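You operate a simulated robot arm through the tools that you are given. There is no shell and no other tool.

You are at the controls of a simulated robot arm. One attempt, no reset.

## Task
Unplug the toaster, brush out its crumb tray and push it back.
Fine: socket 2 goes off first; white plug on the counter by the strip; brush back. Set down upright: brown brush. Where these are worked on the way, their far stop is far enough and under half their travel is too little: crumb tray. What is to be rubbed or washed off counts as gone when no trace of it is left.
Where things are to end (x, y in the base frame): white plug within 120 mm of [750, -730].

The check looks at the end state, three seconds after you hand in, the way a careful person would. Anything else that was tipped, shoved, dropped, spilled or broken makes it a failure.

## Robot
A 7-joint arm with a fingered hand, fixed in place. Base frame: the origin is on the floor under the middle of its stand, x ahead of it, y to its left, z up; the work surface is at about z = 900. Readings come in mm, degrees, newtons and seconds.
It reaches about 1333 mm from its shoulder. Its first joint turns from -69.0 to 172.0 degrees. Payload 5 kg.
The tool frame sits at the grasp point between the pads (the TCP): z along the fingers, y along the line on which they close. The tips reach 32 mm beyond it. The gripper opens to 160 mm; its body begins 89 mm behind the TCP. The gripper is a hand of 3 fingers: y runs from the thumb to the fingers, the wrist lies at [0, 0, -252] in the tool frame, and closing takes about 1.5 s.
Orientation is that of the tool frame in the base frame, as [roll, pitch, yaw] about the fixed x, y, z axes, in that order (R = Rz(yaw) Ry(pitch) Rx(roll)). With the fingers straight down and closing along the base's y, the tool's x points along the base's -x, its y along +y and its z along -z.

## Interface
- The arm moves only by the tool apply_moves. Its arguments are lists of equal length, an entry for each row: "linear": the shift along the base's x, y, z in mm, a list of three; "turn": the turn, a rotation vector about the base's x, y, z in degrees, a list of three. In form: {"linear": [[tx, ty, tz], ...], "turn": [[wx, wy, wz], ...]}. A call has 1 to 20 rows; each row is the pose to reach, as a shift and turn from the pose commanded when the call began. "grip" is the finger opening in mm, from 0 to 160, set as the call begins (left out, the last holds). Each row takes 0.2 s and may step no farther than 50 mm and 8.6 degrees from the row before; otherwise, or with a gripper value out of range, the whole call is refused. Where a pose cannot be reached the arm comes as near as it can. A force on the tool above 40 N (or 10 N above the force at the start of the call, whichever is more), or a blocked arm, ends the call early, and 0.2 s more pass. The fingers move at their own pace (about 108 mm/s each) and stop on an object; they squeeze with about 31 N. The grip force told is the motor's: it shows also when the fingers shut on nothing. Time passes only in rows, and 0.2 s behind the last, so rows that repeat a pose let the fingers close. It gives the time, the measured TCP pose, the force on the tool (base axes), the opening and the grip force at its end, in the units of the frame above (readings bear some noise), with the torque about the TCP (base axes, N m) and any sound that the robot's microphone picked up, and new pictures: "pictures" is both (left out), scene, wrist or none.
- Cameras (640 x 400 px; columns grow to the right, rows downward): "scene" is fixed at [41.3, 657.5, 1491.4]; the picture's right is [-0.91, -0.43, 0.00], its down [-0.17, 0.37, -0.91] and it looks along [0.39, -0.83, -0.40] (base axes); focal length 324 px, centre (320, 200). "wrist" rides on the gripper at [65, -4, -116] in the tool frame; the picture's right is [0.06, 1.00, 0.00], its down [-0.87, 0.05, -0.49] and it looks along [-0.49, 0.03, 0.87] (tool axes); focal length 261 px, centre (320, 200).
- lift_body(by): slides the trunk up (or, below 0, down) by that many mm; the arm rides with it, the base frame stays. It gives what a move gives, with no picture.
- move_fingers(finger1, finger2, thumb_bend): sets how far each is bent, from 0 (flat) to 100 (curled in); at 30 the hand is open as for a grip, at 70 the pads meet at the TCP. One left out holds its place. A second passes; each finger stops where it meets its share of the squeeze, and holds until it gets a number again. A gripper value or a shape takes the hand back. It gives what a move gives, with no picture; readings hold the bend of each and the force on the fingers (four entries, about 0 where the hand has none), thumb and palm.
- preshape(shape): the hand has 3 fingers and takes this shape, open, in about a second: jaw (thumb against the fingers, like two jaws); tri (thumb and two fingers); tip (a fingertip pinch); poke (one finger out to press); point (the index stretched); flat (the hand flat); cup (the hand cupped); fist (a fist). The gripper value then closes the fingers along that shape, each until it touches; the sizes above hold for jaw. It gives what a move gives, with no picture.
- pixel_to_xyz(camera, pixels): for up to 12 pixels [column, row] of the newest picture of that camera ("zoom" is the newest enlarged one), the place [x, y, z] in the base frame of the surface seen there, good to about 2 mm, but the place of the scene camera against the robot may be out by one fixed shift of up to 18 mm in any direction. It takes no simulated time.
- enlarge(camera, box): a new picture of the part [left, top, right, bottom] of that camera's present view, enlarged. It takes no simulated time.
- sign_off(): hands the job in; it is judged then, once.

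Open the gripper and draw the arm clear of the work before you hand the job in, unless the task says otherwise.

The tools are called after "Request:" by a JSON object that holds its "op" and its "data". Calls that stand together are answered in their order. apply_moves: Moves the arm, as the interface text tells. Its arguments: {"type":"object","properties":{"linear":{"type":"array","items":{"type":"array","items":{"type":"number"}}},"turn":{"type":"array","items":{"type":"array","items":{"type":"number"}}},"grip":{"type":"number"},"pictures":{"type":"string","enum":["both","scene","wrist","none"]}},"required":["linear","turn"]} The other tools are called the same way: lift_body (by) moves the trunk up or down; preshape (shape) gives the hand a shape; move_fingers (finger1, finger2, thumb_bend) moves the fingers one by one; pixel_to_xyz (camera, pixels) gives the place of the surface under pixels of a picture; enlarge (camera, box) takes an enlarged picture of a part of a camera's view; sign_off () hands the job in.

At the start:

```text
time: 0.0
ee_pos: [615.8, -512.5, 1256.0]
ee_rot: [180.0, 0.0, -179.9]
wrist_force: [0.0, -0.3, -0.4]
ft_torque: [-0.02, 0.03, 0.02]
width: 159.9
grasp_force: 0.0
shape: jaw
bend: [30.0, 30.0, 30.0]
finger forces: [0.0, 0.1, 0.1, 0.1, 0.0, 0.0]
trunk travel left (down, up): [-650.0, 290.0]
```

scene: 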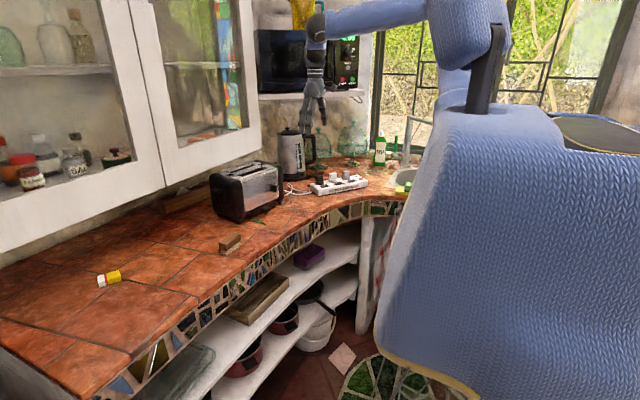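
wrist: 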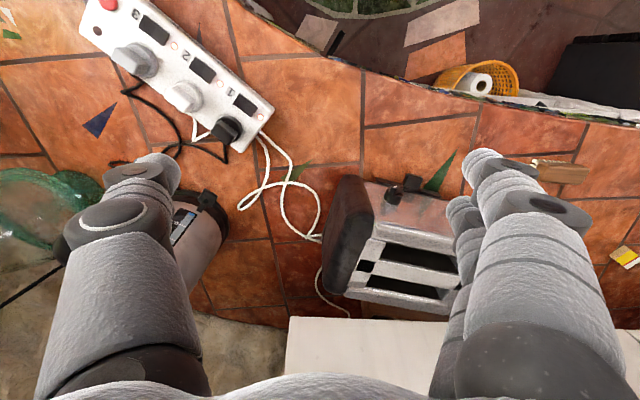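

The first pictures show a power strip at wrist (175,70), the toaster at (400,240), and a brush-like item at (560,170). I'll enlarge the strip and toaster to see details.

Request:
{"op": "enlarge", "data": {"camera": "wrist", "box": [70, 0, 330, 170]}}

Request:
{"op": "enlarge", "data": {"camera": "wrist", "box": [300, 150, 500, 330]}}

Request:
{"op": "enlarge", "data": {"camera": "scene", "box": [190, 100, 420, 260]}}

Request:
{"op": "enlarge", "data": {"camera": "scene", "box": [60, 200, 280, 330]}}

```text
2.35 times, centred on (200, 85) of wrist
```

zoom: 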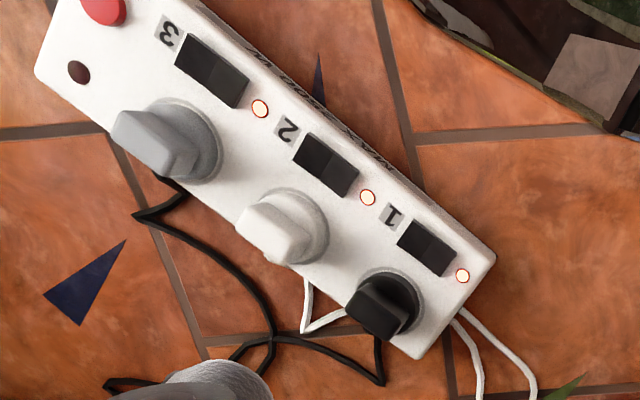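

```text
2.22 times, centred on (400, 240) of wrist
```

zoom: 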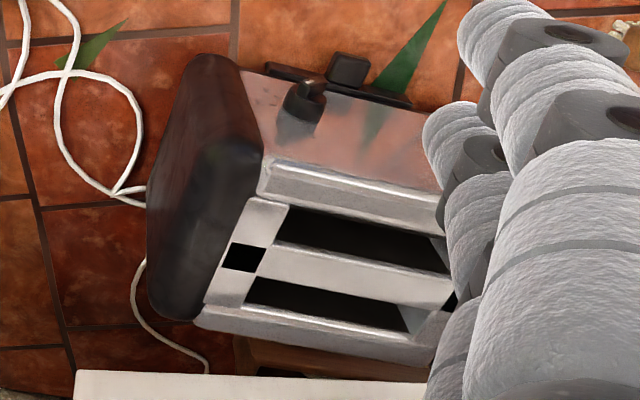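

```text
2.50 times, centred on (305, 180) of scene
```

zoom: 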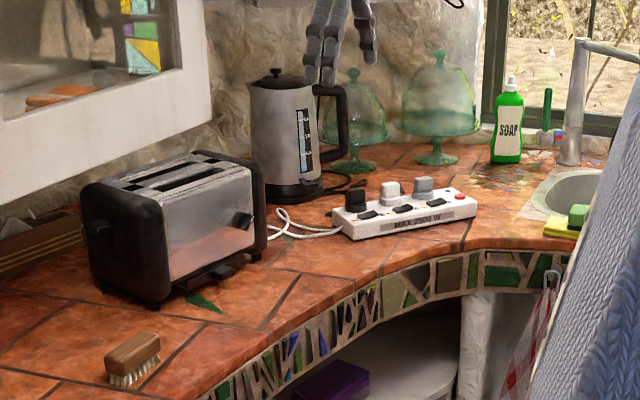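

```text
2.91 times, centred on (170, 265) of scene
```

zoom: 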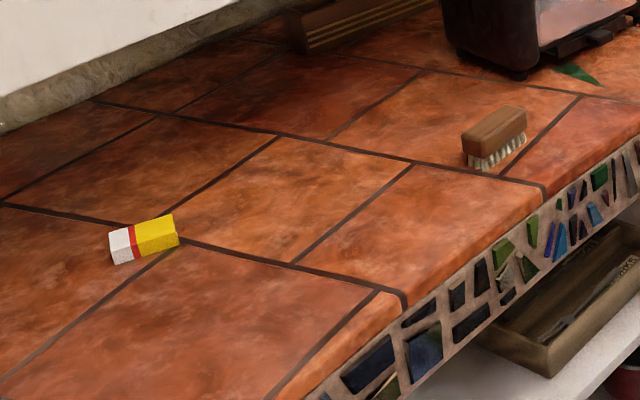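

Strip has lit LEDs for 1, 2, 3, with the white plug in socket 2, and the toaster's tray handle faces the front. I'll read out 3D places from the wrist picture.

Request:
{"op": "pixel_to_xyz", "data": {"camera": "wrist", "pixels": [[202, 70], [197, 65], [208, 76], [219, 80], [185, 97], [182, 92], [195, 100], [245, 103], [153, 28], [225, 130], [140, 60], [215, 60]]}}

Request:
{"op": "pixel_to_xyz", "data": {"camera": "wrist", "pixels": [[408, 182], [395, 193], [360, 185], [440, 215], [400, 250], [335, 200], [350, 280], [545, 170], [580, 172], [560, 180], [625, 255], [380, 170]]}}

Request:
{"op": "pixel_to_xyz", "data": {"camera": "scene", "pixels": [[230, 238], [222, 240], [240, 237], [230, 250], [338, 172], [337, 179], [331, 176], [350, 181], [265, 212], [270, 208], [285, 195], [245, 190]]}}

```text
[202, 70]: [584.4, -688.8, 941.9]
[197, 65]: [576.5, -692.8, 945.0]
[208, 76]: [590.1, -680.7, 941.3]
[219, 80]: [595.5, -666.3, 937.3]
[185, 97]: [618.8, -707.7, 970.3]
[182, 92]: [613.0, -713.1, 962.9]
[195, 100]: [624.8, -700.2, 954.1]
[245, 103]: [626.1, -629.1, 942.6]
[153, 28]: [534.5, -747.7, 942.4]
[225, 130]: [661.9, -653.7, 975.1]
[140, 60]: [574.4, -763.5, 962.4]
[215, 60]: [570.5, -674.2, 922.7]
```

```text
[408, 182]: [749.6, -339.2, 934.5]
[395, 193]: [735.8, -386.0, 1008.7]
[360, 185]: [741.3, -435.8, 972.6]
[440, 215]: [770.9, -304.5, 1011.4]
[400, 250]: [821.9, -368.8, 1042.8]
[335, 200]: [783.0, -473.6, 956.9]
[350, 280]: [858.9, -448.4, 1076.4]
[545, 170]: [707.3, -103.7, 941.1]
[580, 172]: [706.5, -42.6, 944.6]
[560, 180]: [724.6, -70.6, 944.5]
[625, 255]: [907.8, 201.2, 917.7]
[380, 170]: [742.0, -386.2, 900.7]
```

```text
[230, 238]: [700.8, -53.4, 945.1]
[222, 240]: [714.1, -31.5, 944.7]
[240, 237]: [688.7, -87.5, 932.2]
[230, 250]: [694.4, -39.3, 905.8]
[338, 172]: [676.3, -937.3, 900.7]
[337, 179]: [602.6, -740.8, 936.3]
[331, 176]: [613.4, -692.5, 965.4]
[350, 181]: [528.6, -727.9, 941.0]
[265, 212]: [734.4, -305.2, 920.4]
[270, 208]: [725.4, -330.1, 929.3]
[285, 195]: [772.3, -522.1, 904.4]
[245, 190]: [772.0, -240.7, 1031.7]
```

I'll put the hand in the poke shape while high above everything, then move to a view over the strip.

Request:
{"op": "preshape", "data": {"shape": "poke"}}

Request:
{"op": "apply_moves", "data": {"linear": [[-22, -31, -10], [-45, -62, -20], [-67, -94, -40], [-90, -125, -60], [-112, -156, -80], [-135, -188, -96]], "turn": [[0, 0, 0], [0, 0, 0], [0, 0, 0], [0, 0, 0], [0, 0, 0], [0, 0, 0]]}}

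```text
time: 0.9
ee_pos: [614.7, -511.3, 1255.7]
ee_rot: [180.0, 0.0, -180.0]
wrist_force: [0.0, -0.4, -0.1]
ft_torque: [0.01, -0.04, 0.03]
width: 0.1
grasp_force: 0.0
shape: poke
bend: [100.0, 100.0, 46.0]
finger forces: [0.0, 0.0, 0.0, 0.0, 0.1, 0.0]
trunk travel left (down, up): [-650.0, 290.0]
```

```text
time: 2.3
ee_pos: [479.8, -700.4, 1159.7]
ee_rot: [179.9, 0.1, 179.9]
wrist_force: [-0.4, -0.4, 0.5]
ft_torque: [0.03, -0.01, -0.01]
width: 0.0
grasp_force: 0.1
shape: poke
bend: [100.0, 100.0, 46.0]
finger forces: [0.0, 0.0, 0.0, 0.0, 0.0, 0.0]
trunk travel left (down, up): [-650.0, 290.0]
```

scene: 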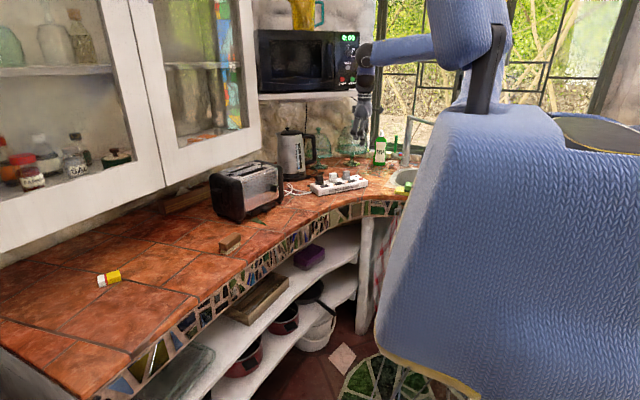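
wrist: 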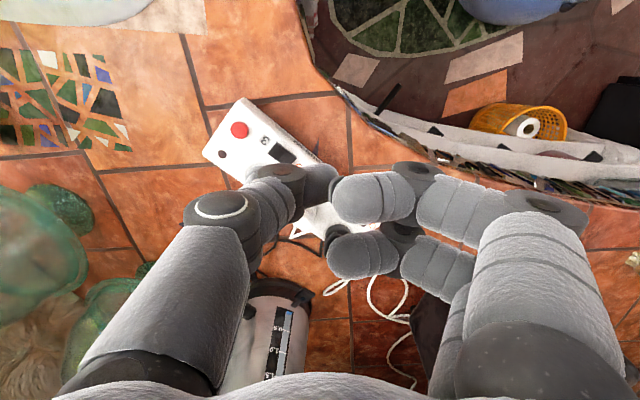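

The poke shape shows the thumb out with its tip near wrist (325,180). I'll measure where the tip is and zoom in.

Request:
{"op": "pixel_to_xyz", "data": {"camera": "wrist", "pixels": [[325, 178], [332, 172], [320, 200], [300, 175], [290, 172], [345, 195], [280, 150], [245, 130], [220, 205], [405, 180], [375, 195], [360, 255]]}}

Request:
{"op": "enlarge", "data": {"camera": "wrist", "box": [180, 80, 440, 280]}}

```text
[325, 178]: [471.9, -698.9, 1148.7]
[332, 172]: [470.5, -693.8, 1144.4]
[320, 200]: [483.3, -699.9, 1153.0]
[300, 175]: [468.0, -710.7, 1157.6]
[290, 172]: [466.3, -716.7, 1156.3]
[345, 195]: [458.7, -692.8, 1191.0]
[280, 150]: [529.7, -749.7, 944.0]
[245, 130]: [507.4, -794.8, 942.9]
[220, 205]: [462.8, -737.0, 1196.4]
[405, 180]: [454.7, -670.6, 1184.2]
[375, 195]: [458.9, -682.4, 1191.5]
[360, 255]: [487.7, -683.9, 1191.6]
```

```text
2.00 times, centred on (310, 180) of wrist
```

zoom: 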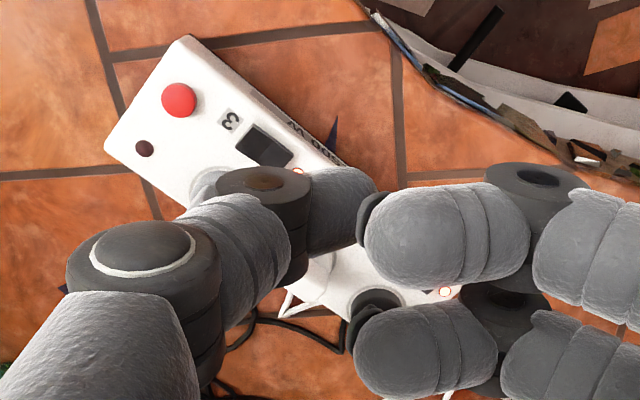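

The poke finger is the thumb, ~20 mm beyond the TCP. I'll try the point shape to compare how far the index sticks out.

Request:
{"op": "preshape", "data": {"shape": "point"}}

Request:
{"op": "apply_moves", "data": {"linear": [[0, 0, 0]], "turn": [[0, 0, 0]], "pictures": "wrist"}}

```text
time: 3.2
ee_pos: [480.4, -698.7, 1159.4]
ee_rot: [-179.9, 0.1, 180.0]
wrist_force: [-0.2, -0.5, 0.7]
ft_torque: [-0.02, -0.04, -0.04]
width: 0.0
grasp_force: 0.1
shape: point
bend: [24.0, 100.0, 47.0]
finger forces: [0.0, 0.1, 0.0, 0.0, 0.1, 0.0]
trunk travel left (down, up): [-650.0, 290.0]
```

```text
time: 3.6
ee_pos: [479.7, -697.7, 1159.2]
ee_rot: [-179.9, 0.0, 179.8]
wrist_force: [0.4, 1.2, 0.6]
ft_torque: [-0.01, -0.01, 0.01]
width: 0.0
grasp_force: 0.0
shape: point
bend: [23.0, 100.0, 47.0]
finger forces: [0.0, 0.1, 0.1, 0.0, 0.0, 0.0]
trunk travel left (down, up): [-650.0, 290.0]
```

wrist: 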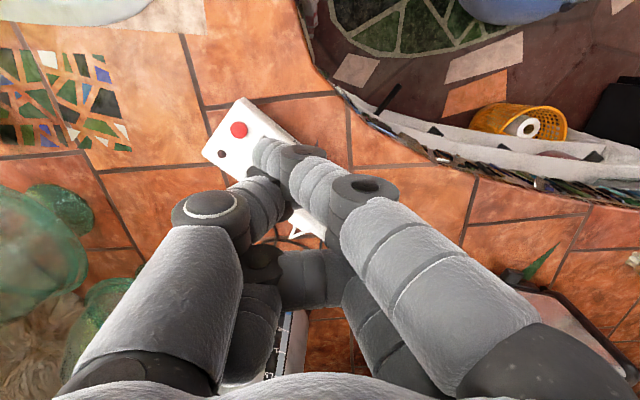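

The index now reaches past the thumb with its tip near wrist (262,152). I'll measure its tip.

Request:
{"op": "enlarge", "data": {"camera": "wrist", "box": [200, 90, 420, 230]}}

Request:
{"op": "pixel_to_xyz", "data": {"camera": "wrist", "pixels": [[258, 150], [262, 145], [265, 155], [275, 165], [300, 150], [290, 180], [270, 185], [355, 185], [310, 175], [295, 215]]}}

```text
2.86 times, centred on (310, 160) of wrist
```

zoom: 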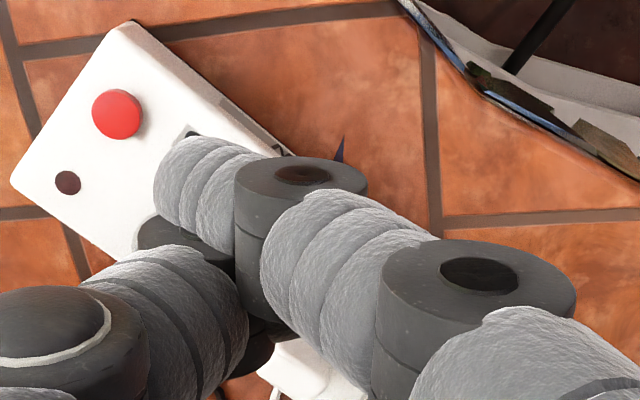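

```text
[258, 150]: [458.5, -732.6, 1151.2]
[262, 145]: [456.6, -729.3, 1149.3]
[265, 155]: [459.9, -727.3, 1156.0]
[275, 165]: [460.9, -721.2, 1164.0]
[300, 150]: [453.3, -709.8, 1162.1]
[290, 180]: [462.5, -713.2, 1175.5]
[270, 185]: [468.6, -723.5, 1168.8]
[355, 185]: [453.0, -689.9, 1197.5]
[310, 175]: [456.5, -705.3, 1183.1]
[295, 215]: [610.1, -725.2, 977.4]
```

I'll go back to the jaw shape for an unobstructed view and yaw the hand by -38° so that the tool lines up with the strip, lowering a bit to inspect the switches.

Request:
{"op": "preshape", "data": {"shape": "jaw"}}

Request:
{"op": "apply_moves", "data": {"linear": [[10, 9, -12], [20, 18, -24], [30, 27, -36], [40, 36, -48], [51, 47, -60]], "turn": [[0, 0, -7.6], [0, 0, -15.2], [0, 0, -22.8], [0, 0, -30.4], [0, 0, -38]]}}

Request:
{"op": "enlarge", "data": {"camera": "wrist", "box": [200, 100, 440, 250]}}

```text
time: 4.5
ee_pos: [481.3, -699.0, 1159.2]
ee_rot: [-180.0, 0.0, 179.9]
wrist_force: [-0.6, 0.4, 0.5]
ft_torque: [-0.01, 0.0, 0.0]
width: 108.7
grasp_force: 0.1
shape: jaw
bend: [57.0, 30.0, 52.0]
finger forces: [0.0, 0.0, 0.0, 0.0, 0.1, 0.1]
trunk travel left (down, up): [-650.0, 290.0]
```

```text
time: 5.7
ee_pos: [531.9, -652.4, 1097.0]
ee_rot: [180.0, -0.1, 141.8]
wrist_force: [-0.2, 0.0, -0.3]
ft_torque: [-0.02, 0.06, -0.01]
width: 109.0
grasp_force: 0.0
shape: jaw
bend: [57.0, 30.0, 52.0]
finger forces: [0.0, 0.0, 0.0, 0.0, 0.0, 0.1]
trunk travel left (down, up): [-650.0, 290.0]
```

scene: 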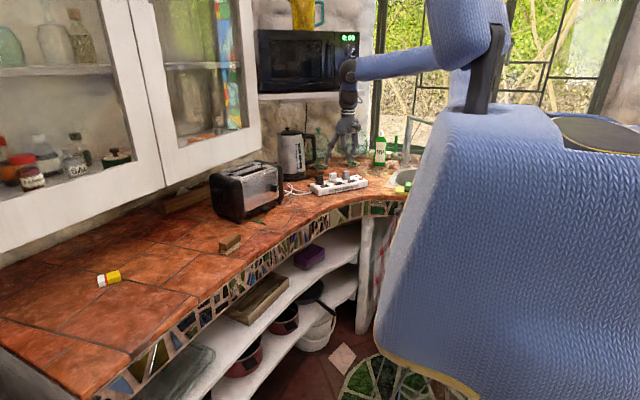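
wrist: 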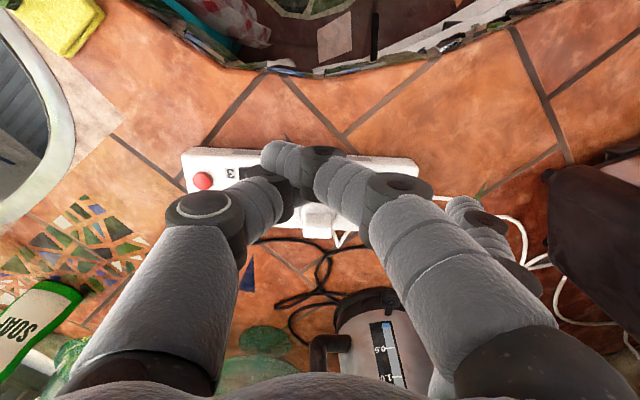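

```text
2.67 times, centred on (320, 175) of wrist
```

zoom: 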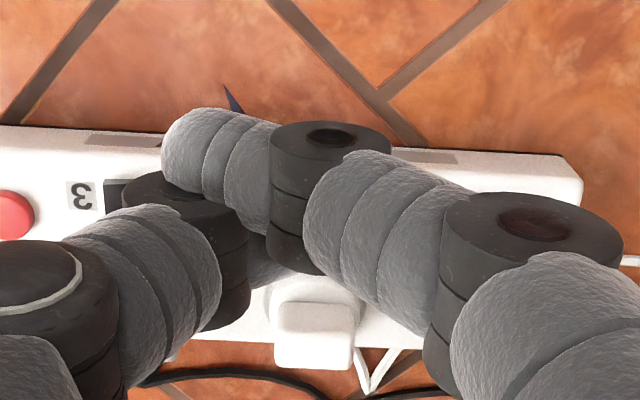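

Finger 1 and the thumb look interlocked after the shape change (bend 57/52). I'll free them: straighten finger 1 first, then the thumb.

Request:
{"op": "move_fingers", "data": {"thumb_bend": 30}}

Request:
{"op": "move_fingers", "data": {"finger1": 30, "finger2": 30}}

Request:
{"op": "apply_moves", "data": {"linear": [[0, 0, 0]], "turn": [[0, 0, 0]], "pictures": "wrist"}}

```text
time: 6.7
ee_pos: [532.9, -652.7, 1096.7]
ee_rot: [-180.0, 0.0, 141.9]
wrist_force: [-0.8, -0.7, -0.2]
ft_torque: [0.0, 0.0, 0.0]
width: 165.7
grasp_force: 0.0
shape: fingers
bend: [31.0, 30.0, 30.0]
finger forces: [0.0, 0.0, 0.1, 0.0, 0.0, 0.0]
trunk travel left (down, up): [-650.0, 290.0]
```

```text
time: 7.7
ee_pos: [531.4, -653.1, 1098.0]
ee_rot: [-180.0, 0.0, 141.9]
wrist_force: [-0.2, -0.6, -0.3]
ft_torque: [0.01, 0.01, 0.0]
width: 167.7
grasp_force: 0.1
shape: fingers
bend: [30.0, 30.0, 30.0]
finger forces: [0.0, 0.0, 0.0, 0.0, 0.0, 0.0]
trunk travel left (down, up): [-650.0, 290.0]
```

```text
time: 8.1
ee_pos: [531.8, -652.0, 1098.5]
ee_rot: [-180.0, 0.0, 142.0]
wrist_force: [0.1, 0.9, 0.4]
ft_torque: [0.02, 0.02, 0.02]
width: 167.7
grasp_force: 0.0
shape: fingers
bend: [30.0, 30.0, 30.0]
finger forces: [0.1, 0.0, 0.1, 0.0, 0.0, 0.0]
trunk travel left (down, up): [-650.0, 290.0]
```

wrist: 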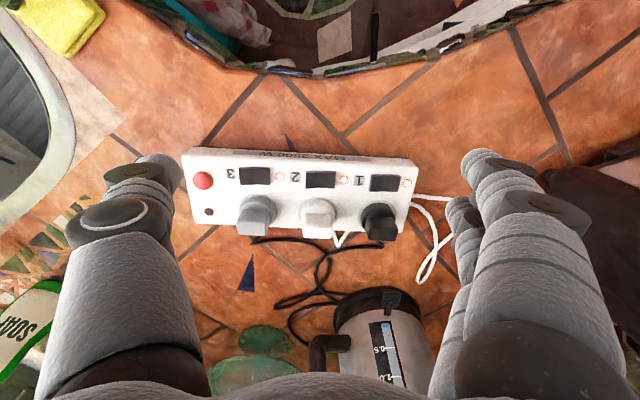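

Clear view now: switch 2 at wrist (321,180), white plug at (318,215). I'll zoom on it and measure.

Request:
{"op": "enlarge", "data": {"camera": "wrist", "box": [270, 150, 370, 245]}}

Request:
{"op": "pixel_to_xyz", "data": {"camera": "wrist", "pixels": [[310, 180], [314, 180], [321, 180], [328, 180], [332, 180], [255, 176], [385, 183], [318, 215], [318, 205], [318, 232], [306, 210], [332, 210]]}}

Request:
{"op": "pixel_to_xyz", "data": {"camera": "wrist", "pixels": [[385, 305], [370, 300], [330, 345], [250, 345], [430, 270], [440, 220], [290, 240], [380, 270], [345, 250], [60, 180], [200, 270], [240, 290]]}}

```text
4.21 times, centred on (320, 198) of wrist
```

zoom: 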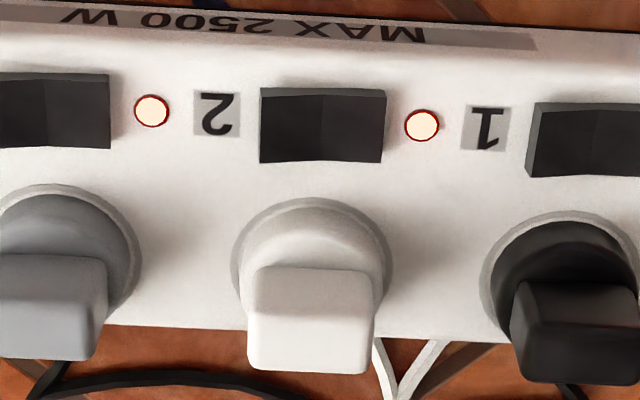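

```text
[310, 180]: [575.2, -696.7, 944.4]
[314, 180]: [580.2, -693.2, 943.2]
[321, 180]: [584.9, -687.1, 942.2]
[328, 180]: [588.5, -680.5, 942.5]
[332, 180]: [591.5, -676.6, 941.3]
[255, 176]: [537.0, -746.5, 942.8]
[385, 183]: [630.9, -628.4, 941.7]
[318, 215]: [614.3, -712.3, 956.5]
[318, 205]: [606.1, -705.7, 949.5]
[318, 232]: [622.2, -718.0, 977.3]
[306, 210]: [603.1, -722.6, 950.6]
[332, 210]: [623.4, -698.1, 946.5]
```

```text
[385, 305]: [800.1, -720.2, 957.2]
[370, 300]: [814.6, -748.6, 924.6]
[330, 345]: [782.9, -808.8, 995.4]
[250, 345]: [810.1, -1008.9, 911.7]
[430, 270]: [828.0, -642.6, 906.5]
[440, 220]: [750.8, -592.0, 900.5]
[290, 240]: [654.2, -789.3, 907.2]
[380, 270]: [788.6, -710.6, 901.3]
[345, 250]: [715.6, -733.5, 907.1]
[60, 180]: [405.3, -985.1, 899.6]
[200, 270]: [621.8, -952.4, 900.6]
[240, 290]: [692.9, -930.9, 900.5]
```

The left end of rocker 2 (toward label 2/socket 3) stands ~3 mm higher, so that half must be pressed. I'll take the poke shape again and measure the thumb tip.

Request:
{"op": "preshape", "data": {"shape": "poke"}}

Request:
{"op": "apply_moves", "data": {"linear": [[0, 0, 0]], "turn": [[0, 0, 0]]}}

Request:
{"op": "enlarge", "data": {"camera": "wrist", "box": [240, 130, 400, 230]}}

Request:
{"op": "enlarge", "data": {"camera": "scene", "box": [310, 100, 390, 200]}}

```text
time: 9.0
ee_pos: [531.1, -652.7, 1097.4]
ee_rot: [-180.0, 0.0, 141.9]
wrist_force: [-0.6, -0.2, -0.2]
ft_torque: [0.02, 0.01, -0.02]
width: 0.0
grasp_force: 0.0
shape: poke
bend: [100.0, 100.0, 46.0]
finger forces: [0.1, 0.0, 0.0, 0.0, 0.1, 0.1]
trunk travel left (down, up): [-650.0, 290.0]
```

```text
time: 9.4
ee_pos: [531.9, -652.0, 1097.6]
ee_rot: [-179.9, 0.0, 142.1]
wrist_force: [-0.4, 0.4, 0.0]
ft_torque: [0.0, 0.0, -0.04]
width: 0.0
grasp_force: 0.0
shape: poke
bend: [100.0, 100.0, 46.0]
finger forces: [0.0, 0.0, 0.0, 0.0, 0.0, 0.1]
trunk travel left (down, up): [-650.0, 290.0]
```

scene: 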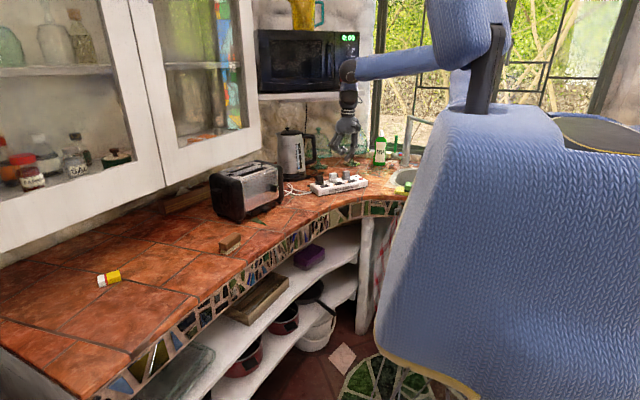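
wrist: 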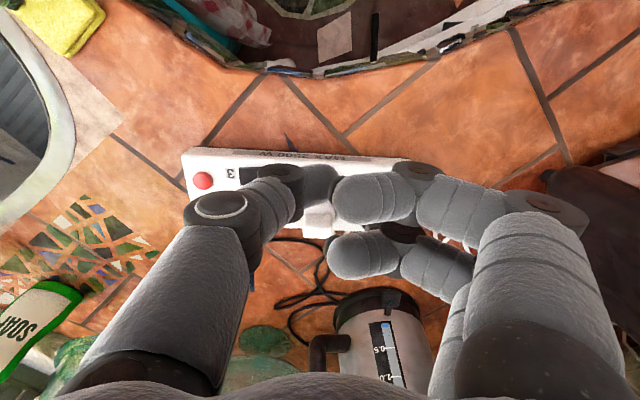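

```text
4.00 times, centred on (320, 180) of wrist
```

zoom: 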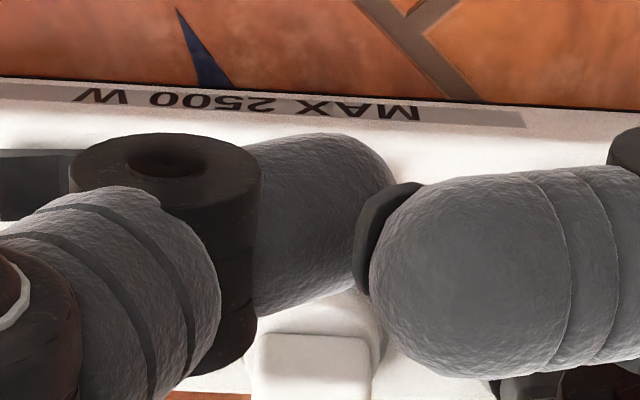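

```text
4.00 times, centred on (350, 150) of scene
```

zoom: 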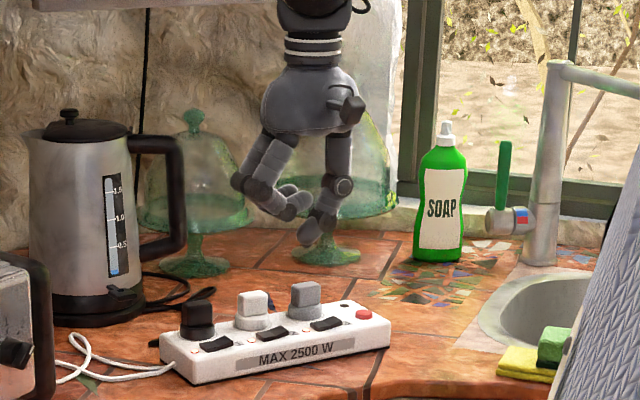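

The thumb tip ends near zoom (390,180) of the wrist picture. I'll measure a few points on it.

Request:
{"op": "enlarge", "data": {"camera": "wrist", "box": [240, 130, 400, 230]}}

Request:
{"op": "pixel_to_xyz", "data": {"camera": "zoom", "pixels": [[260, 220], [300, 150], [300, 220], [300, 290], [340, 150], [340, 200], [340, 270], [370, 150], [385, 165], [375, 185], [390, 178], [470, 280]]}}

```text
4.00 times, centred on (320, 180) of wrist
```

zoom: 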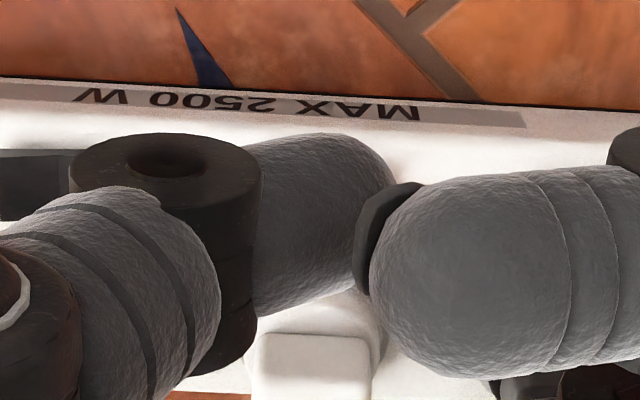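

```text
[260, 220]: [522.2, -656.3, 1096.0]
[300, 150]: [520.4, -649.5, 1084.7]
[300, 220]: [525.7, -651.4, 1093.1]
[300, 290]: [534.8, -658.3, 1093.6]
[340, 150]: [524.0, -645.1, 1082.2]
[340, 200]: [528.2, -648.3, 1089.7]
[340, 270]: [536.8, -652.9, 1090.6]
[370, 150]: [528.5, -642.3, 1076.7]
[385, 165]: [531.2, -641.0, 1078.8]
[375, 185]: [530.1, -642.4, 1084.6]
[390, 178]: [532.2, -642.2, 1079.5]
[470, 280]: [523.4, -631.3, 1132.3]
```

The poke tip works out to ~32 mm beyond the TCP. I'll hover it ~20 mm above the raised end of rocker 2 with a 10° tilt to keep the curled fingers off the plugs.

Request:
{"op": "apply_moves", "data": {"linear": [[20, -21, -20], [41, -43, -40], [41, -43, -70], [41, -43, -92]], "turn": [[-3, -4, 0], [-6.15, -7.88, 0], [-6.15, -7.88, 0], [-6.15, -7.88, 0]]}}

Request:
{"op": "enlarge", "data": {"camera": "scene", "box": [300, 140, 380, 205]}}

Request:
{"op": "enlarge", "data": {"camera": "wrist", "box": [220, 90, 420, 230]}}

```text
time: 10.4
ee_pos: [573.6, -693.8, 1006.0]
ee_rot: [180.0, 9.9, 141.9]
wrist_force: [0.3, 0.2, -0.7]
ft_torque: [-0.01, -0.01, -0.04]
width: 0.3
grasp_force: 0.0
shape: poke
bend: [100.0, 100.0, 46.0]
finger forces: [0.0, 0.0, 0.0, 0.0, 0.0, 0.0]
trunk travel left (down, up): [-650.0, 290.0]
```

scene: 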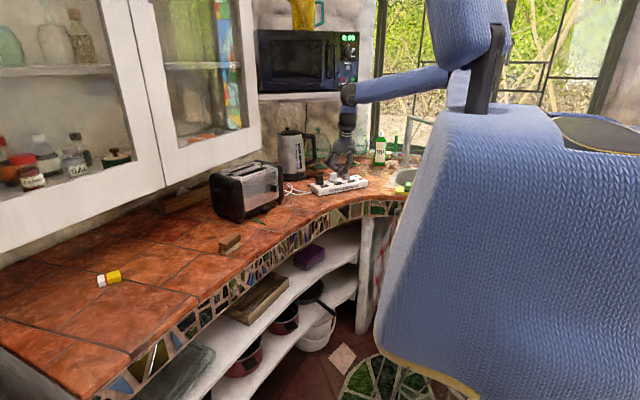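
wrist: 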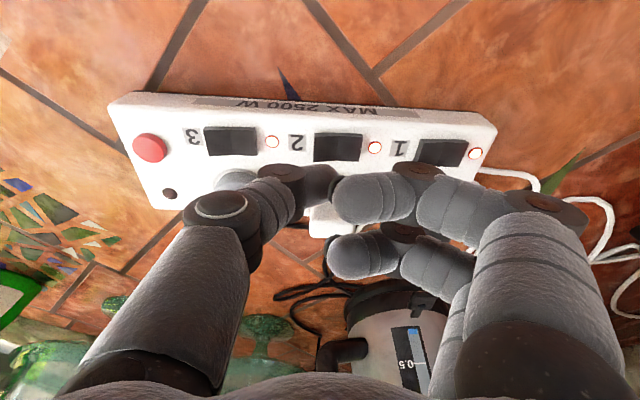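

```text
6.15 times, centred on (340, 172) of scene
```

zoom: 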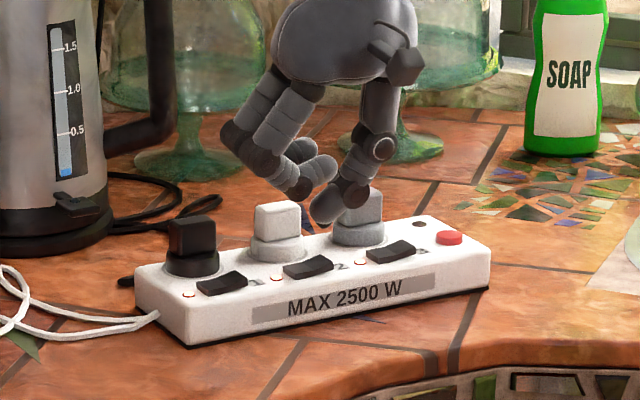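

```text
2.86 times, centred on (320, 160) of wrist
```

zoom: 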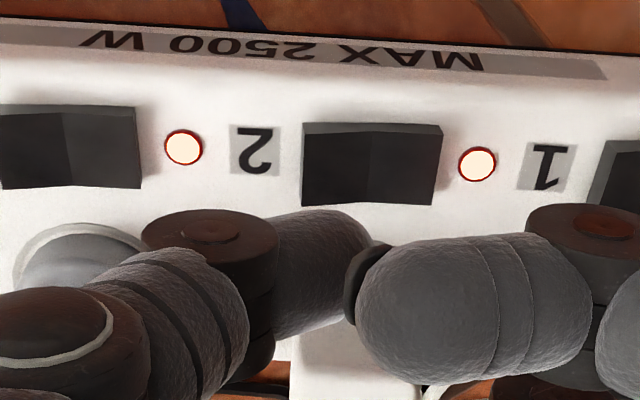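

The rocker is visible now at zoom (370,165). I'll measure its height profile to be sure which half stands up.

Request:
{"op": "pixel_to_xyz", "data": {"camera": "zoom", "pixels": [[308, 165], [318, 165], [330, 165], [345, 165], [360, 165], [368, 165], [380, 165], [395, 165], [410, 165], [422, 165], [432, 165], [455, 195]]}}

Request:
{"op": "pixel_to_xyz", "data": {"camera": "wrist", "pixels": [[211, 140], [220, 140], [230, 140], [240, 140], [250, 140], [424, 150], [432, 150], [440, 150], [450, 150], [460, 150], [280, 165], [345, 170]]}}

```text
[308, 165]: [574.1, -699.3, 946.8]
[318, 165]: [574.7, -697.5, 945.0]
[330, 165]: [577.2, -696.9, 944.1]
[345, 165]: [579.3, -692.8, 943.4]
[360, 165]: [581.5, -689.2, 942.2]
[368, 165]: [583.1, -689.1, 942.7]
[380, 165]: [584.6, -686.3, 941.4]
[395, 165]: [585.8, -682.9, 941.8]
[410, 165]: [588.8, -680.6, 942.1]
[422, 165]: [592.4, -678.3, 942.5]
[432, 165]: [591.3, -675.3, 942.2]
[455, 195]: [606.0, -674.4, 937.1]
```

```text
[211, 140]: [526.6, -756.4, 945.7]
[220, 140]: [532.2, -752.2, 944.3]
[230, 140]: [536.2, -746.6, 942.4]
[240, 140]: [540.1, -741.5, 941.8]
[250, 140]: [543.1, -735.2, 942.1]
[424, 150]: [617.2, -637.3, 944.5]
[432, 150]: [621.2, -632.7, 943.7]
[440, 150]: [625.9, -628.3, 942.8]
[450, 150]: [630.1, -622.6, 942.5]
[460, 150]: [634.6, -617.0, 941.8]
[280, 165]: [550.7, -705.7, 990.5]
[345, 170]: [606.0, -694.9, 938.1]
```

Rocker 2's left end is at z≈947 versus 942 for the right half, so I'll press at about (575.5,-697.5). I descend in small steps, watching the force.

Request:
{"op": "apply_moves", "data": {"linear": [[-2, -3, -12], [-2, -3, -22], [-2, -3, -25], [-2, -3, -27], [-2, -3, -29], [-2, -3, -31], [-2, -3, -33]], "turn": [[0, 0, 0], [0, 0, 0], [0, 0, 0], [0, 0, 0], [0, 0, 0], [0, 0, 0], [0, 0, 0]]}}

Request:
{"op": "enlarge", "data": {"camera": "wrist", "box": [220, 90, 420, 230]}}

Request:
{"op": "enlarge", "data": {"camera": "scene", "box": [300, 140, 380, 205]}}

```text
time: 12.0
ee_pos: [569.6, -698.4, 974.5]
ee_rot: [-180.0, 10.2, 141.9]
wrist_force: [-0.1, -1.6, 10.9]
ft_torque: [-0.05, 0.0, 0.01]
width: 0.0
grasp_force: 0.1
shape: poke
bend: [100.0, 100.0, 46.0]
finger forces: [0.0, 0.0, 0.0, 0.1, 11.3, 0.0]
trunk travel left (down, up): [-650.0, 290.0]
```

scene: 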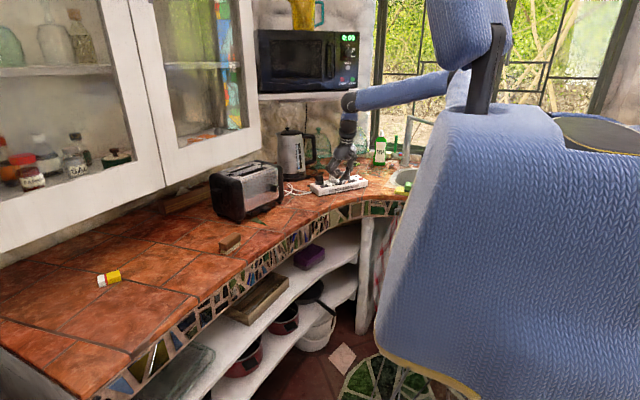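
wrist: 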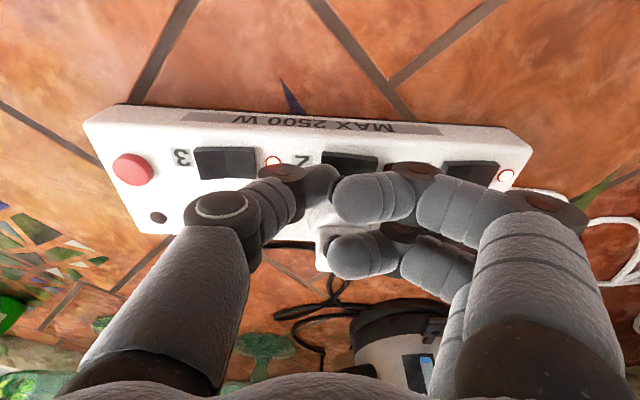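

```text
2.86 times, centred on (320, 160) of wrist
```

zoom: 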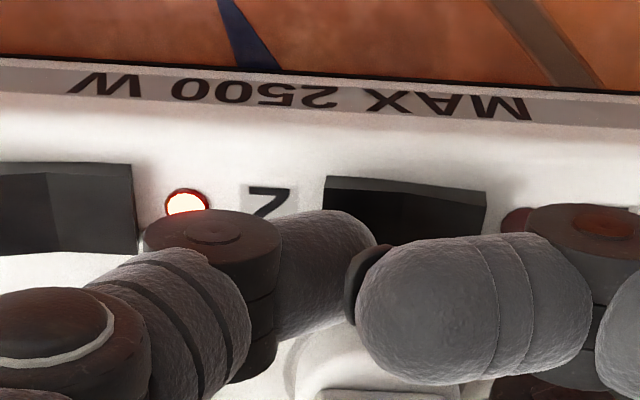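

```text
6.15 times, centred on (340, 172) of scene
```

zoom: 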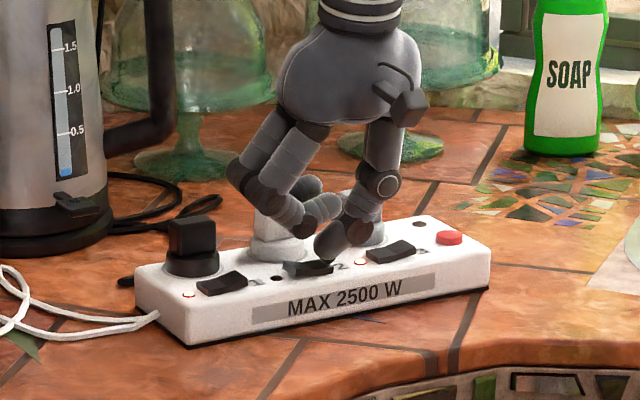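

LED 2 has gone dark and the rocker's other half is now up, so socket 2 is off. I raise the hand straight up and check.

Request:
{"op": "apply_moves", "data": {"linear": [[0, 0, 30], [-10, 10, 70], [-25, 25, 115], [-40, 40, 150]], "turn": [[0, 0, 0], [2, 2.6, 0], [4, 5.2, 0], [6.15, 7.88, 0]], "pictures": "none"}}

Request:
{"op": "move_fingers", "data": {"thumb_bend": 30}}

Request:
{"op": "preshape", "data": {"shape": "jaw"}}

Request:
{"op": "apply_moves", "data": {"linear": [[0, 0, 0]], "turn": [[0, 0, 0]]}}

Request:
{"op": "enlarge", "data": {"camera": "wrist", "box": [220, 130, 440, 270]}}

```text
time: 13.0
ee_pos: [529.0, -658.5, 1124.7]
ee_rot: [179.9, 0.0, 142.0]
wrist_force: [-0.3, -0.1, -0.1]
ft_torque: [-0.06, -0.03, -0.03]
width: 0.1
grasp_force: 0.0
shape: poke
bend: [100.0, 100.0, 46.0]
finger forces: [0.0, 0.1, 0.1, 0.0, 0.0, 0.0]
trunk travel left (down, up): [-650.0, 290.0]
```

```text
time: 14.0
ee_pos: [530.4, -659.8, 1124.2]
ee_rot: [-179.9, -0.1, 142.0]
wrist_force: [-0.7, 0.4, -0.3]
ft_torque: [0.02, -0.01, 0.0]
width: 101.0
grasp_force: 0.0
shape: fingers
bend: [100.0, 100.0, 30.0]
finger forces: [0.0, 0.0, 0.1, 0.0, 0.0, 0.1]
trunk travel left (down, up): [-650.0, 290.0]
```

```text
time: 14.9
ee_pos: [530.2, -658.7, 1124.1]
ee_rot: [-179.9, 0.0, 142.0]
wrist_force: [-0.8, -0.1, 0.7]
ft_torque: [-0.01, 0.01, 0.01]
width: 159.9
grasp_force: 0.0
shape: jaw
bend: [30.0, 30.0, 30.0]
finger forces: [0.1, 0.0, 0.0, 0.1, 0.1, 0.0]
trunk travel left (down, up): [-650.0, 290.0]
```

```text
time: 15.3
ee_pos: [530.5, -658.0, 1123.6]
ee_rot: [179.9, 0.0, 142.0]
wrist_force: [0.6, -0.4, 0.0]
ft_torque: [0.0, 0.02, 0.02]
width: 159.9
grasp_force: 0.1
shape: jaw
bend: [30.0, 30.0, 30.0]
finger forces: [0.0, 0.0, 0.0, 0.0, 0.0, 0.1]
trunk travel left (down, up): [-650.0, 290.0]
```

scene: 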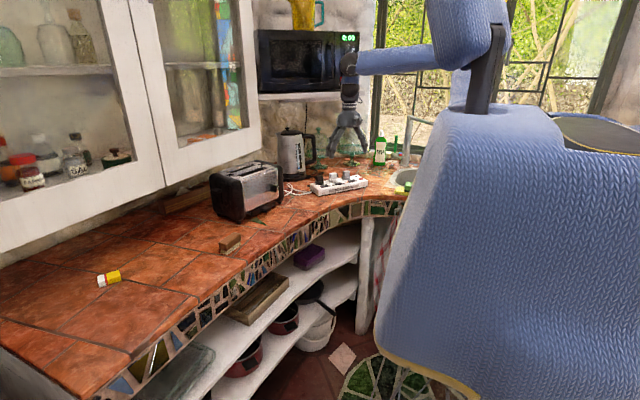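
wrist: 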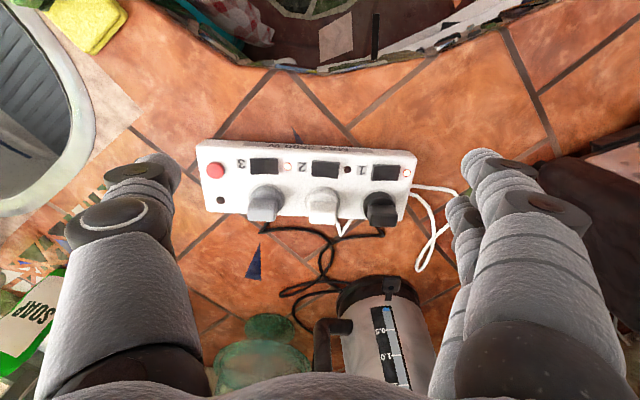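

```text
2.86 times, centred on (330, 200) of wrist
```

zoom: 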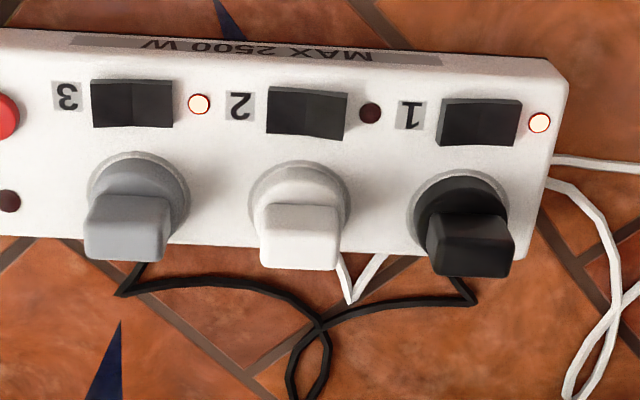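

LED 2 is off, 1 and 3 remain lit. Now I measure the white plug's shape (zoom around (300,215)) for grasping.

Request:
{"op": "pixel_to_xyz", "data": {"camera": "zoom", "pixels": [[302, 170], [302, 185], [302, 198], [302, 206], [302, 212], [302, 220], [302, 235], [302, 250], [302, 262], [302, 268], [268, 240], [336, 240]]}}

Request:
{"op": "pixel_to_xyz", "data": {"camera": "zoom", "pixels": [[252, 200], [349, 200], [262, 255], [342, 260], [272, 185], [335, 185], [352, 295], [385, 260], [340, 255], [165, 240], [430, 240], [448, 250]]}}

```text
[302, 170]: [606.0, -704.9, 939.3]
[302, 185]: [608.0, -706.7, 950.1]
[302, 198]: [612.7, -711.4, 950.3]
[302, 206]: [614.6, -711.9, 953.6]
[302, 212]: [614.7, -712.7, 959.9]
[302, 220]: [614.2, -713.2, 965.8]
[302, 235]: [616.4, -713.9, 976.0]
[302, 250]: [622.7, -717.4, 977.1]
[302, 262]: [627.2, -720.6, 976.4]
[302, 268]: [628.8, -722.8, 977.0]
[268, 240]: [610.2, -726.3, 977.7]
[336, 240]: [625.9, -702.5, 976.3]
```

```text
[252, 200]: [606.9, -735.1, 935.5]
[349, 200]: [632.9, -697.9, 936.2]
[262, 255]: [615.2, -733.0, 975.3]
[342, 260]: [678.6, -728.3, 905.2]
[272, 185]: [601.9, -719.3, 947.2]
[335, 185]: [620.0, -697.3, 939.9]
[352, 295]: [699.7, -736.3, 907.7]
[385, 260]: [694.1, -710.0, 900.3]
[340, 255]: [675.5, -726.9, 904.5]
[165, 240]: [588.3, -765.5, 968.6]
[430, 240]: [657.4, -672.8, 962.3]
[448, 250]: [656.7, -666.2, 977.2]
```

The plug's grip is about 30 x 18 mm, z 950–977, centre ≈(621.7,-717.4), on a 40 mm flange. I check the finger spacing to choose the grasp shape.

Request:
{"op": "pixel_to_xyz", "data": {"camera": "wrist", "pixels": [[480, 155], [500, 165], [520, 170], [455, 203], [465, 210], [478, 215], [155, 160], [140, 172], [165, 175], [545, 205], [490, 235], [110, 215]]}}

Request:
{"op": "enlarge", "data": {"camera": "wrist", "box": [400, 120, 620, 260]}}

```text
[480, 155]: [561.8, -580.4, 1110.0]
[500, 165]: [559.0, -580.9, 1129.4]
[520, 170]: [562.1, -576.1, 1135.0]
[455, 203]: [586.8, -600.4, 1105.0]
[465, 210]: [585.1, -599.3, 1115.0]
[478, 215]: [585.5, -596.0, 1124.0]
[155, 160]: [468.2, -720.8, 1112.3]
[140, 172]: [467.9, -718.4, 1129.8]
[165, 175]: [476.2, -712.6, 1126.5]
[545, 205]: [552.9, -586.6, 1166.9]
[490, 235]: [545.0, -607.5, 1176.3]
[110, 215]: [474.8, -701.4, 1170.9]
```

```text
2.86 times, centred on (510, 190) of wrist
```

zoom: 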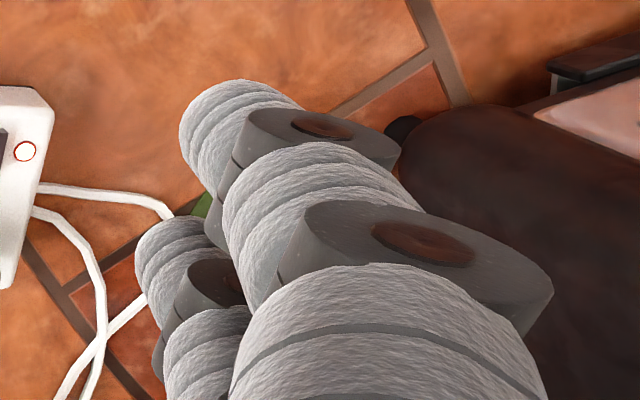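

Fingers sit at about ±16 mm either side of the TCP plane. I'll test the "tip" shape in free air to see whether it gives a better pinch for this small plug.

Request:
{"op": "preshape", "data": {"shape": "tip"}}

Request:
{"op": "apply_moves", "data": {"linear": [[0, 0, 20]], "turn": [[0, 0, 0]], "pictures": "wrist"}}

```text
time: 16.2
ee_pos: [530.1, -657.7, 1124.4]
ee_rot: [180.0, 0.0, 142.0]
wrist_force: [-0.3, -0.1, 1.0]
ft_torque: [-0.01, -0.03, 0.0]
width: 160.0
grasp_force: 0.0
shape: tip
bend: [30.0, 30.0, 30.0]
finger forces: [0.0, 0.0, 0.0, 0.1, 0.0, 0.0]
trunk travel left (down, up): [-650.0, 290.0]
```

```text
time: 16.6
ee_pos: [530.2, -657.1, 1143.0]
ee_rot: [-180.0, -0.1, 142.0]
wrist_force: [-0.3, 0.4, 1.0]
ft_torque: [0.01, -0.06, -0.04]
width: 160.2
grasp_force: 0.1
shape: tip
bend: [30.0, 30.0, 30.0]
finger forces: [0.1, 0.0, 0.0, 0.0, 0.0, 0.0]
trunk travel left (down, up): [-650.0, 290.0]
```

wrist: 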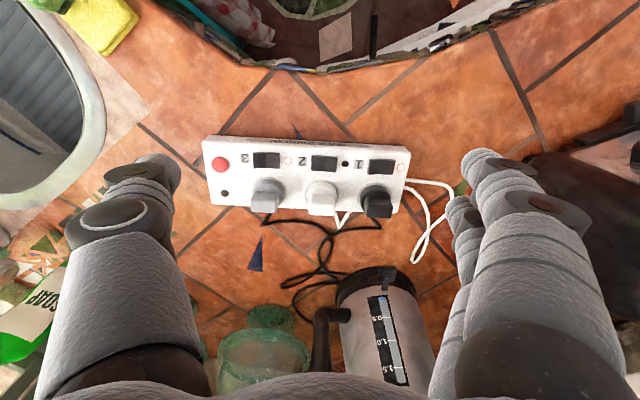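

Open tip shape looks like the jaw. I'll close it to about 28 mm in free air to see how the fingertips meet.

Request:
{"op": "apply_moves", "data": {"linear": [[0, 0, 0], [0, 0, 0], [0, 0, 0], [0, 0, 0], [0, 0, 0]], "turn": [[0, 0, 0], [0, 0, 0], [0, 0, 0], [0, 0, 0], [0, 0, 0]], "grip": 28, "pictures": "wrist"}}

Request:
{"op": "enlarge", "data": {"camera": "wrist", "box": [220, 110, 420, 250]}}

```text
time: 17.8
ee_pos: [530.6, -657.2, 1143.6]
ee_rot: [180.0, 0.0, 141.9]
wrist_force: [0.1, -0.6, -0.2]
ft_torque: [-0.03, 0.0, 0.0]
width: 28.3
grasp_force: 0.0
shape: tip
bend: [73.0, 73.0, 70.0]
finger forces: [0.0, 0.1, 0.1, 0.0, 0.0, 0.0]
trunk travel left (down, up): [-650.0, 290.0]
```

wrist: 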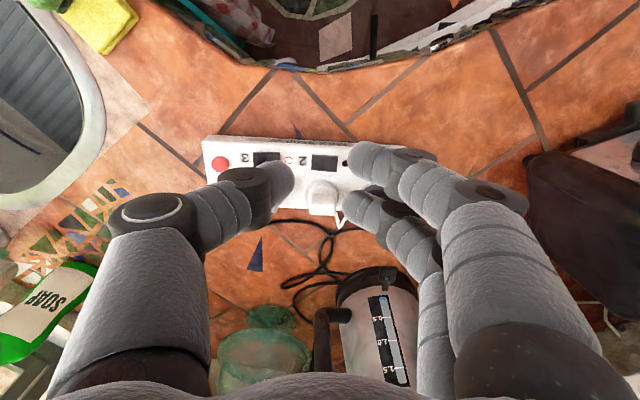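

```text
2.86 times, centred on (320, 180) of wrist
```

zoom: 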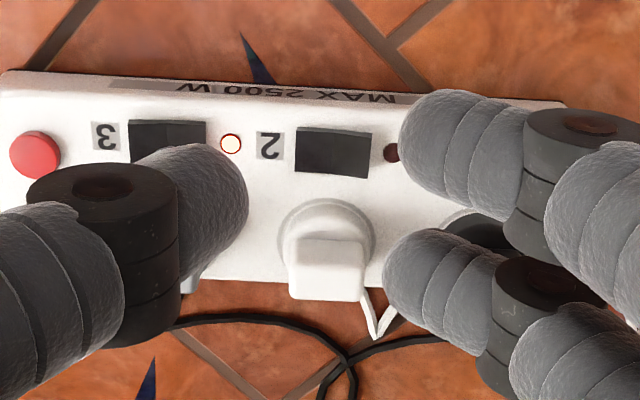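

The tip shape closes on angled fingertips, which isn't better. I'll use the jaw shape and turn the hand +90° so that it closes across the plug's 18 mm width, moving to above the plug.

Request:
{"op": "preshape", "data": {"shape": "jaw"}}

Request:
{"op": "apply_moves", "data": {"linear": [[8, -6, 0], [16, -11, 0], [24, -17, 0], [33, -22, 0], [41, -27, 0], [50, -33, 0], [58, -38, 0], [66, -44, 0], [74, -50, -10], [82, -55, -25], [91, -60, -40]], "turn": [[0, 0, 8.2], [0, 0, 16.4], [0, 0, 24.6], [0, 0, 32.8], [0, 0, 41], [0, 0, 49.2], [0, 0, 57.4], [0, 0, 65.6], [0, 0, 73.8], [0, 0, 82], [0, 0, 90]], "grip": 55}}

Request:
{"op": "enlarge", "data": {"camera": "scene", "box": [290, 110, 380, 200]}}

```text
time: 18.7
ee_pos: [530.9, -658.9, 1144.6]
ee_rot: [180.0, 0.0, 142.1]
wrist_force: [0.1, -0.3, -0.1]
ft_torque: [0.01, -0.02, -0.02]
width: 160.0
grasp_force: 0.1
shape: jaw
bend: [30.0, 30.0, 30.0]
finger forces: [0.1, 0.0, 0.0, 0.1, 0.1, 0.0]
trunk travel left (down, up): [-650.0, 290.0]
```

```text
time: 21.1
ee_pos: [621.0, -718.9, 1103.3]
ee_rot: [-179.9, 0.0, -127.9]
wrist_force: [0.7, 0.5, 1.1]
ft_torque: [0.01, 0.0, 0.03]
width: 55.7
grasp_force: 0.1
shape: jaw
bend: [73.0, 73.0, 70.0]
finger forces: [0.0, 0.0, 0.1, 0.0, 0.0, 0.1]
trunk travel left (down, up): [-650.0, 290.0]
```

scene: 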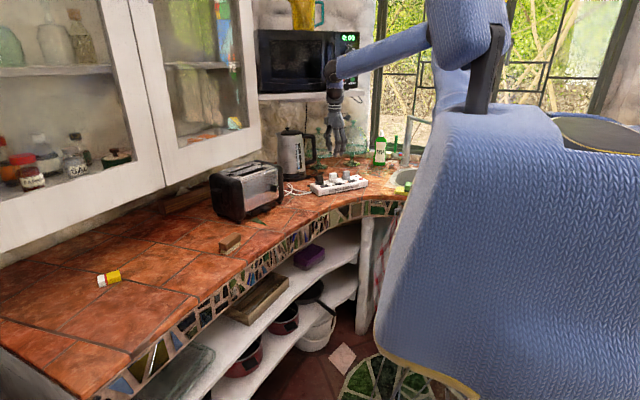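
wrist: 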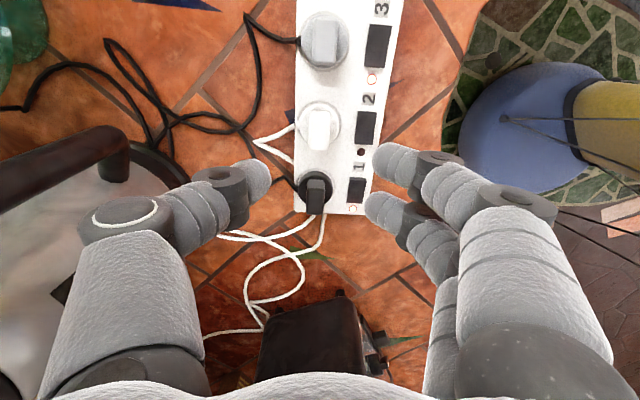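

```text
4.44 times, centred on (335, 155) of scene
```

zoom: 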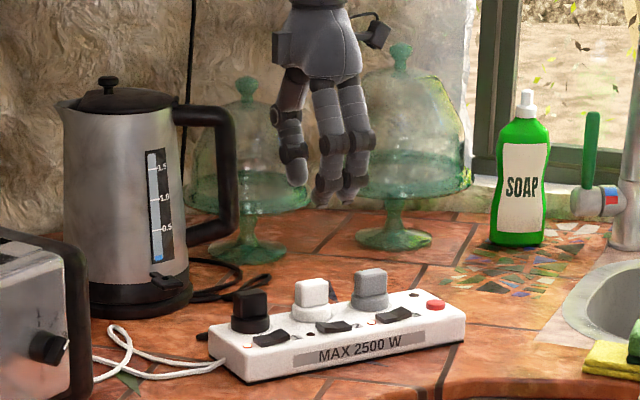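

The hand is over the plug with the thumb on the kettle side. I'll check kettle clearance and the plug position in the new view.

Request:
{"op": "pixel_to_xyz", "data": {"camera": "wrist", "pixels": [[112, 138], [125, 150], [20, 190], [150, 165], [170, 190], [60, 230], [90, 290], [320, 130], [310, 130], [330, 130], [320, 112], [320, 148]]}}

Request:
{"op": "pixel_to_xyz", "data": {"camera": "wrist", "pixels": [[110, 230], [130, 250], [110, 215], [85, 240], [205, 175], [240, 180], [262, 178], [385, 160], [380, 210], [262, 195], [300, 90], [298, 205]]}}

Request:
{"op": "enlarge", "data": {"camera": "wrist", "box": [220, 60, 440, 230]}}

```text
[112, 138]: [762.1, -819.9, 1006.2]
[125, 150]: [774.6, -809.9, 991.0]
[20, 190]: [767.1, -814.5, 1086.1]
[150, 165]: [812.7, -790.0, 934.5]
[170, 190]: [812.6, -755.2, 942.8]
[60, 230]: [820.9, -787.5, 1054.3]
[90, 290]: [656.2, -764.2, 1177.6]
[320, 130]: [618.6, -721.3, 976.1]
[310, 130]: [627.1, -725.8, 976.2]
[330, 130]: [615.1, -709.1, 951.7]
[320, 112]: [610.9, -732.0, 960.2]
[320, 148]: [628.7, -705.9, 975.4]
```

```text
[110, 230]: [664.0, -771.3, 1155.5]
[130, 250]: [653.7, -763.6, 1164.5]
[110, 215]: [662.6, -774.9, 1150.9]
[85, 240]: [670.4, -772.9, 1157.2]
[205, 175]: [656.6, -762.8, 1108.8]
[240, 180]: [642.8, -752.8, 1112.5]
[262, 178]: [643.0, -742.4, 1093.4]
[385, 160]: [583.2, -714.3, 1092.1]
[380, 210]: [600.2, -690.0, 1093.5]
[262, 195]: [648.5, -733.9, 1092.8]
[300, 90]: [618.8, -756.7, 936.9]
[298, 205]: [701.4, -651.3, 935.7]
```

```text
2.35 times, centred on (330, 145) of wrist
```

zoom: 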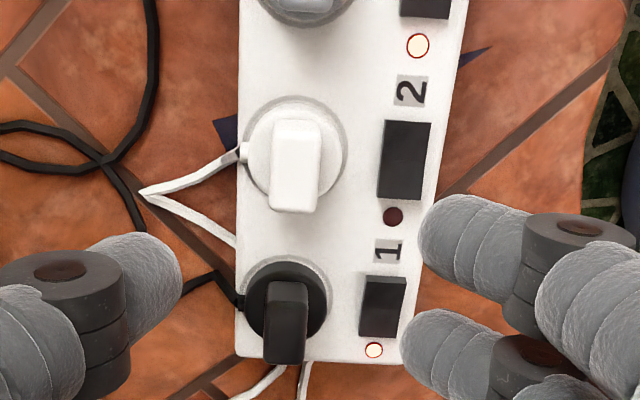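

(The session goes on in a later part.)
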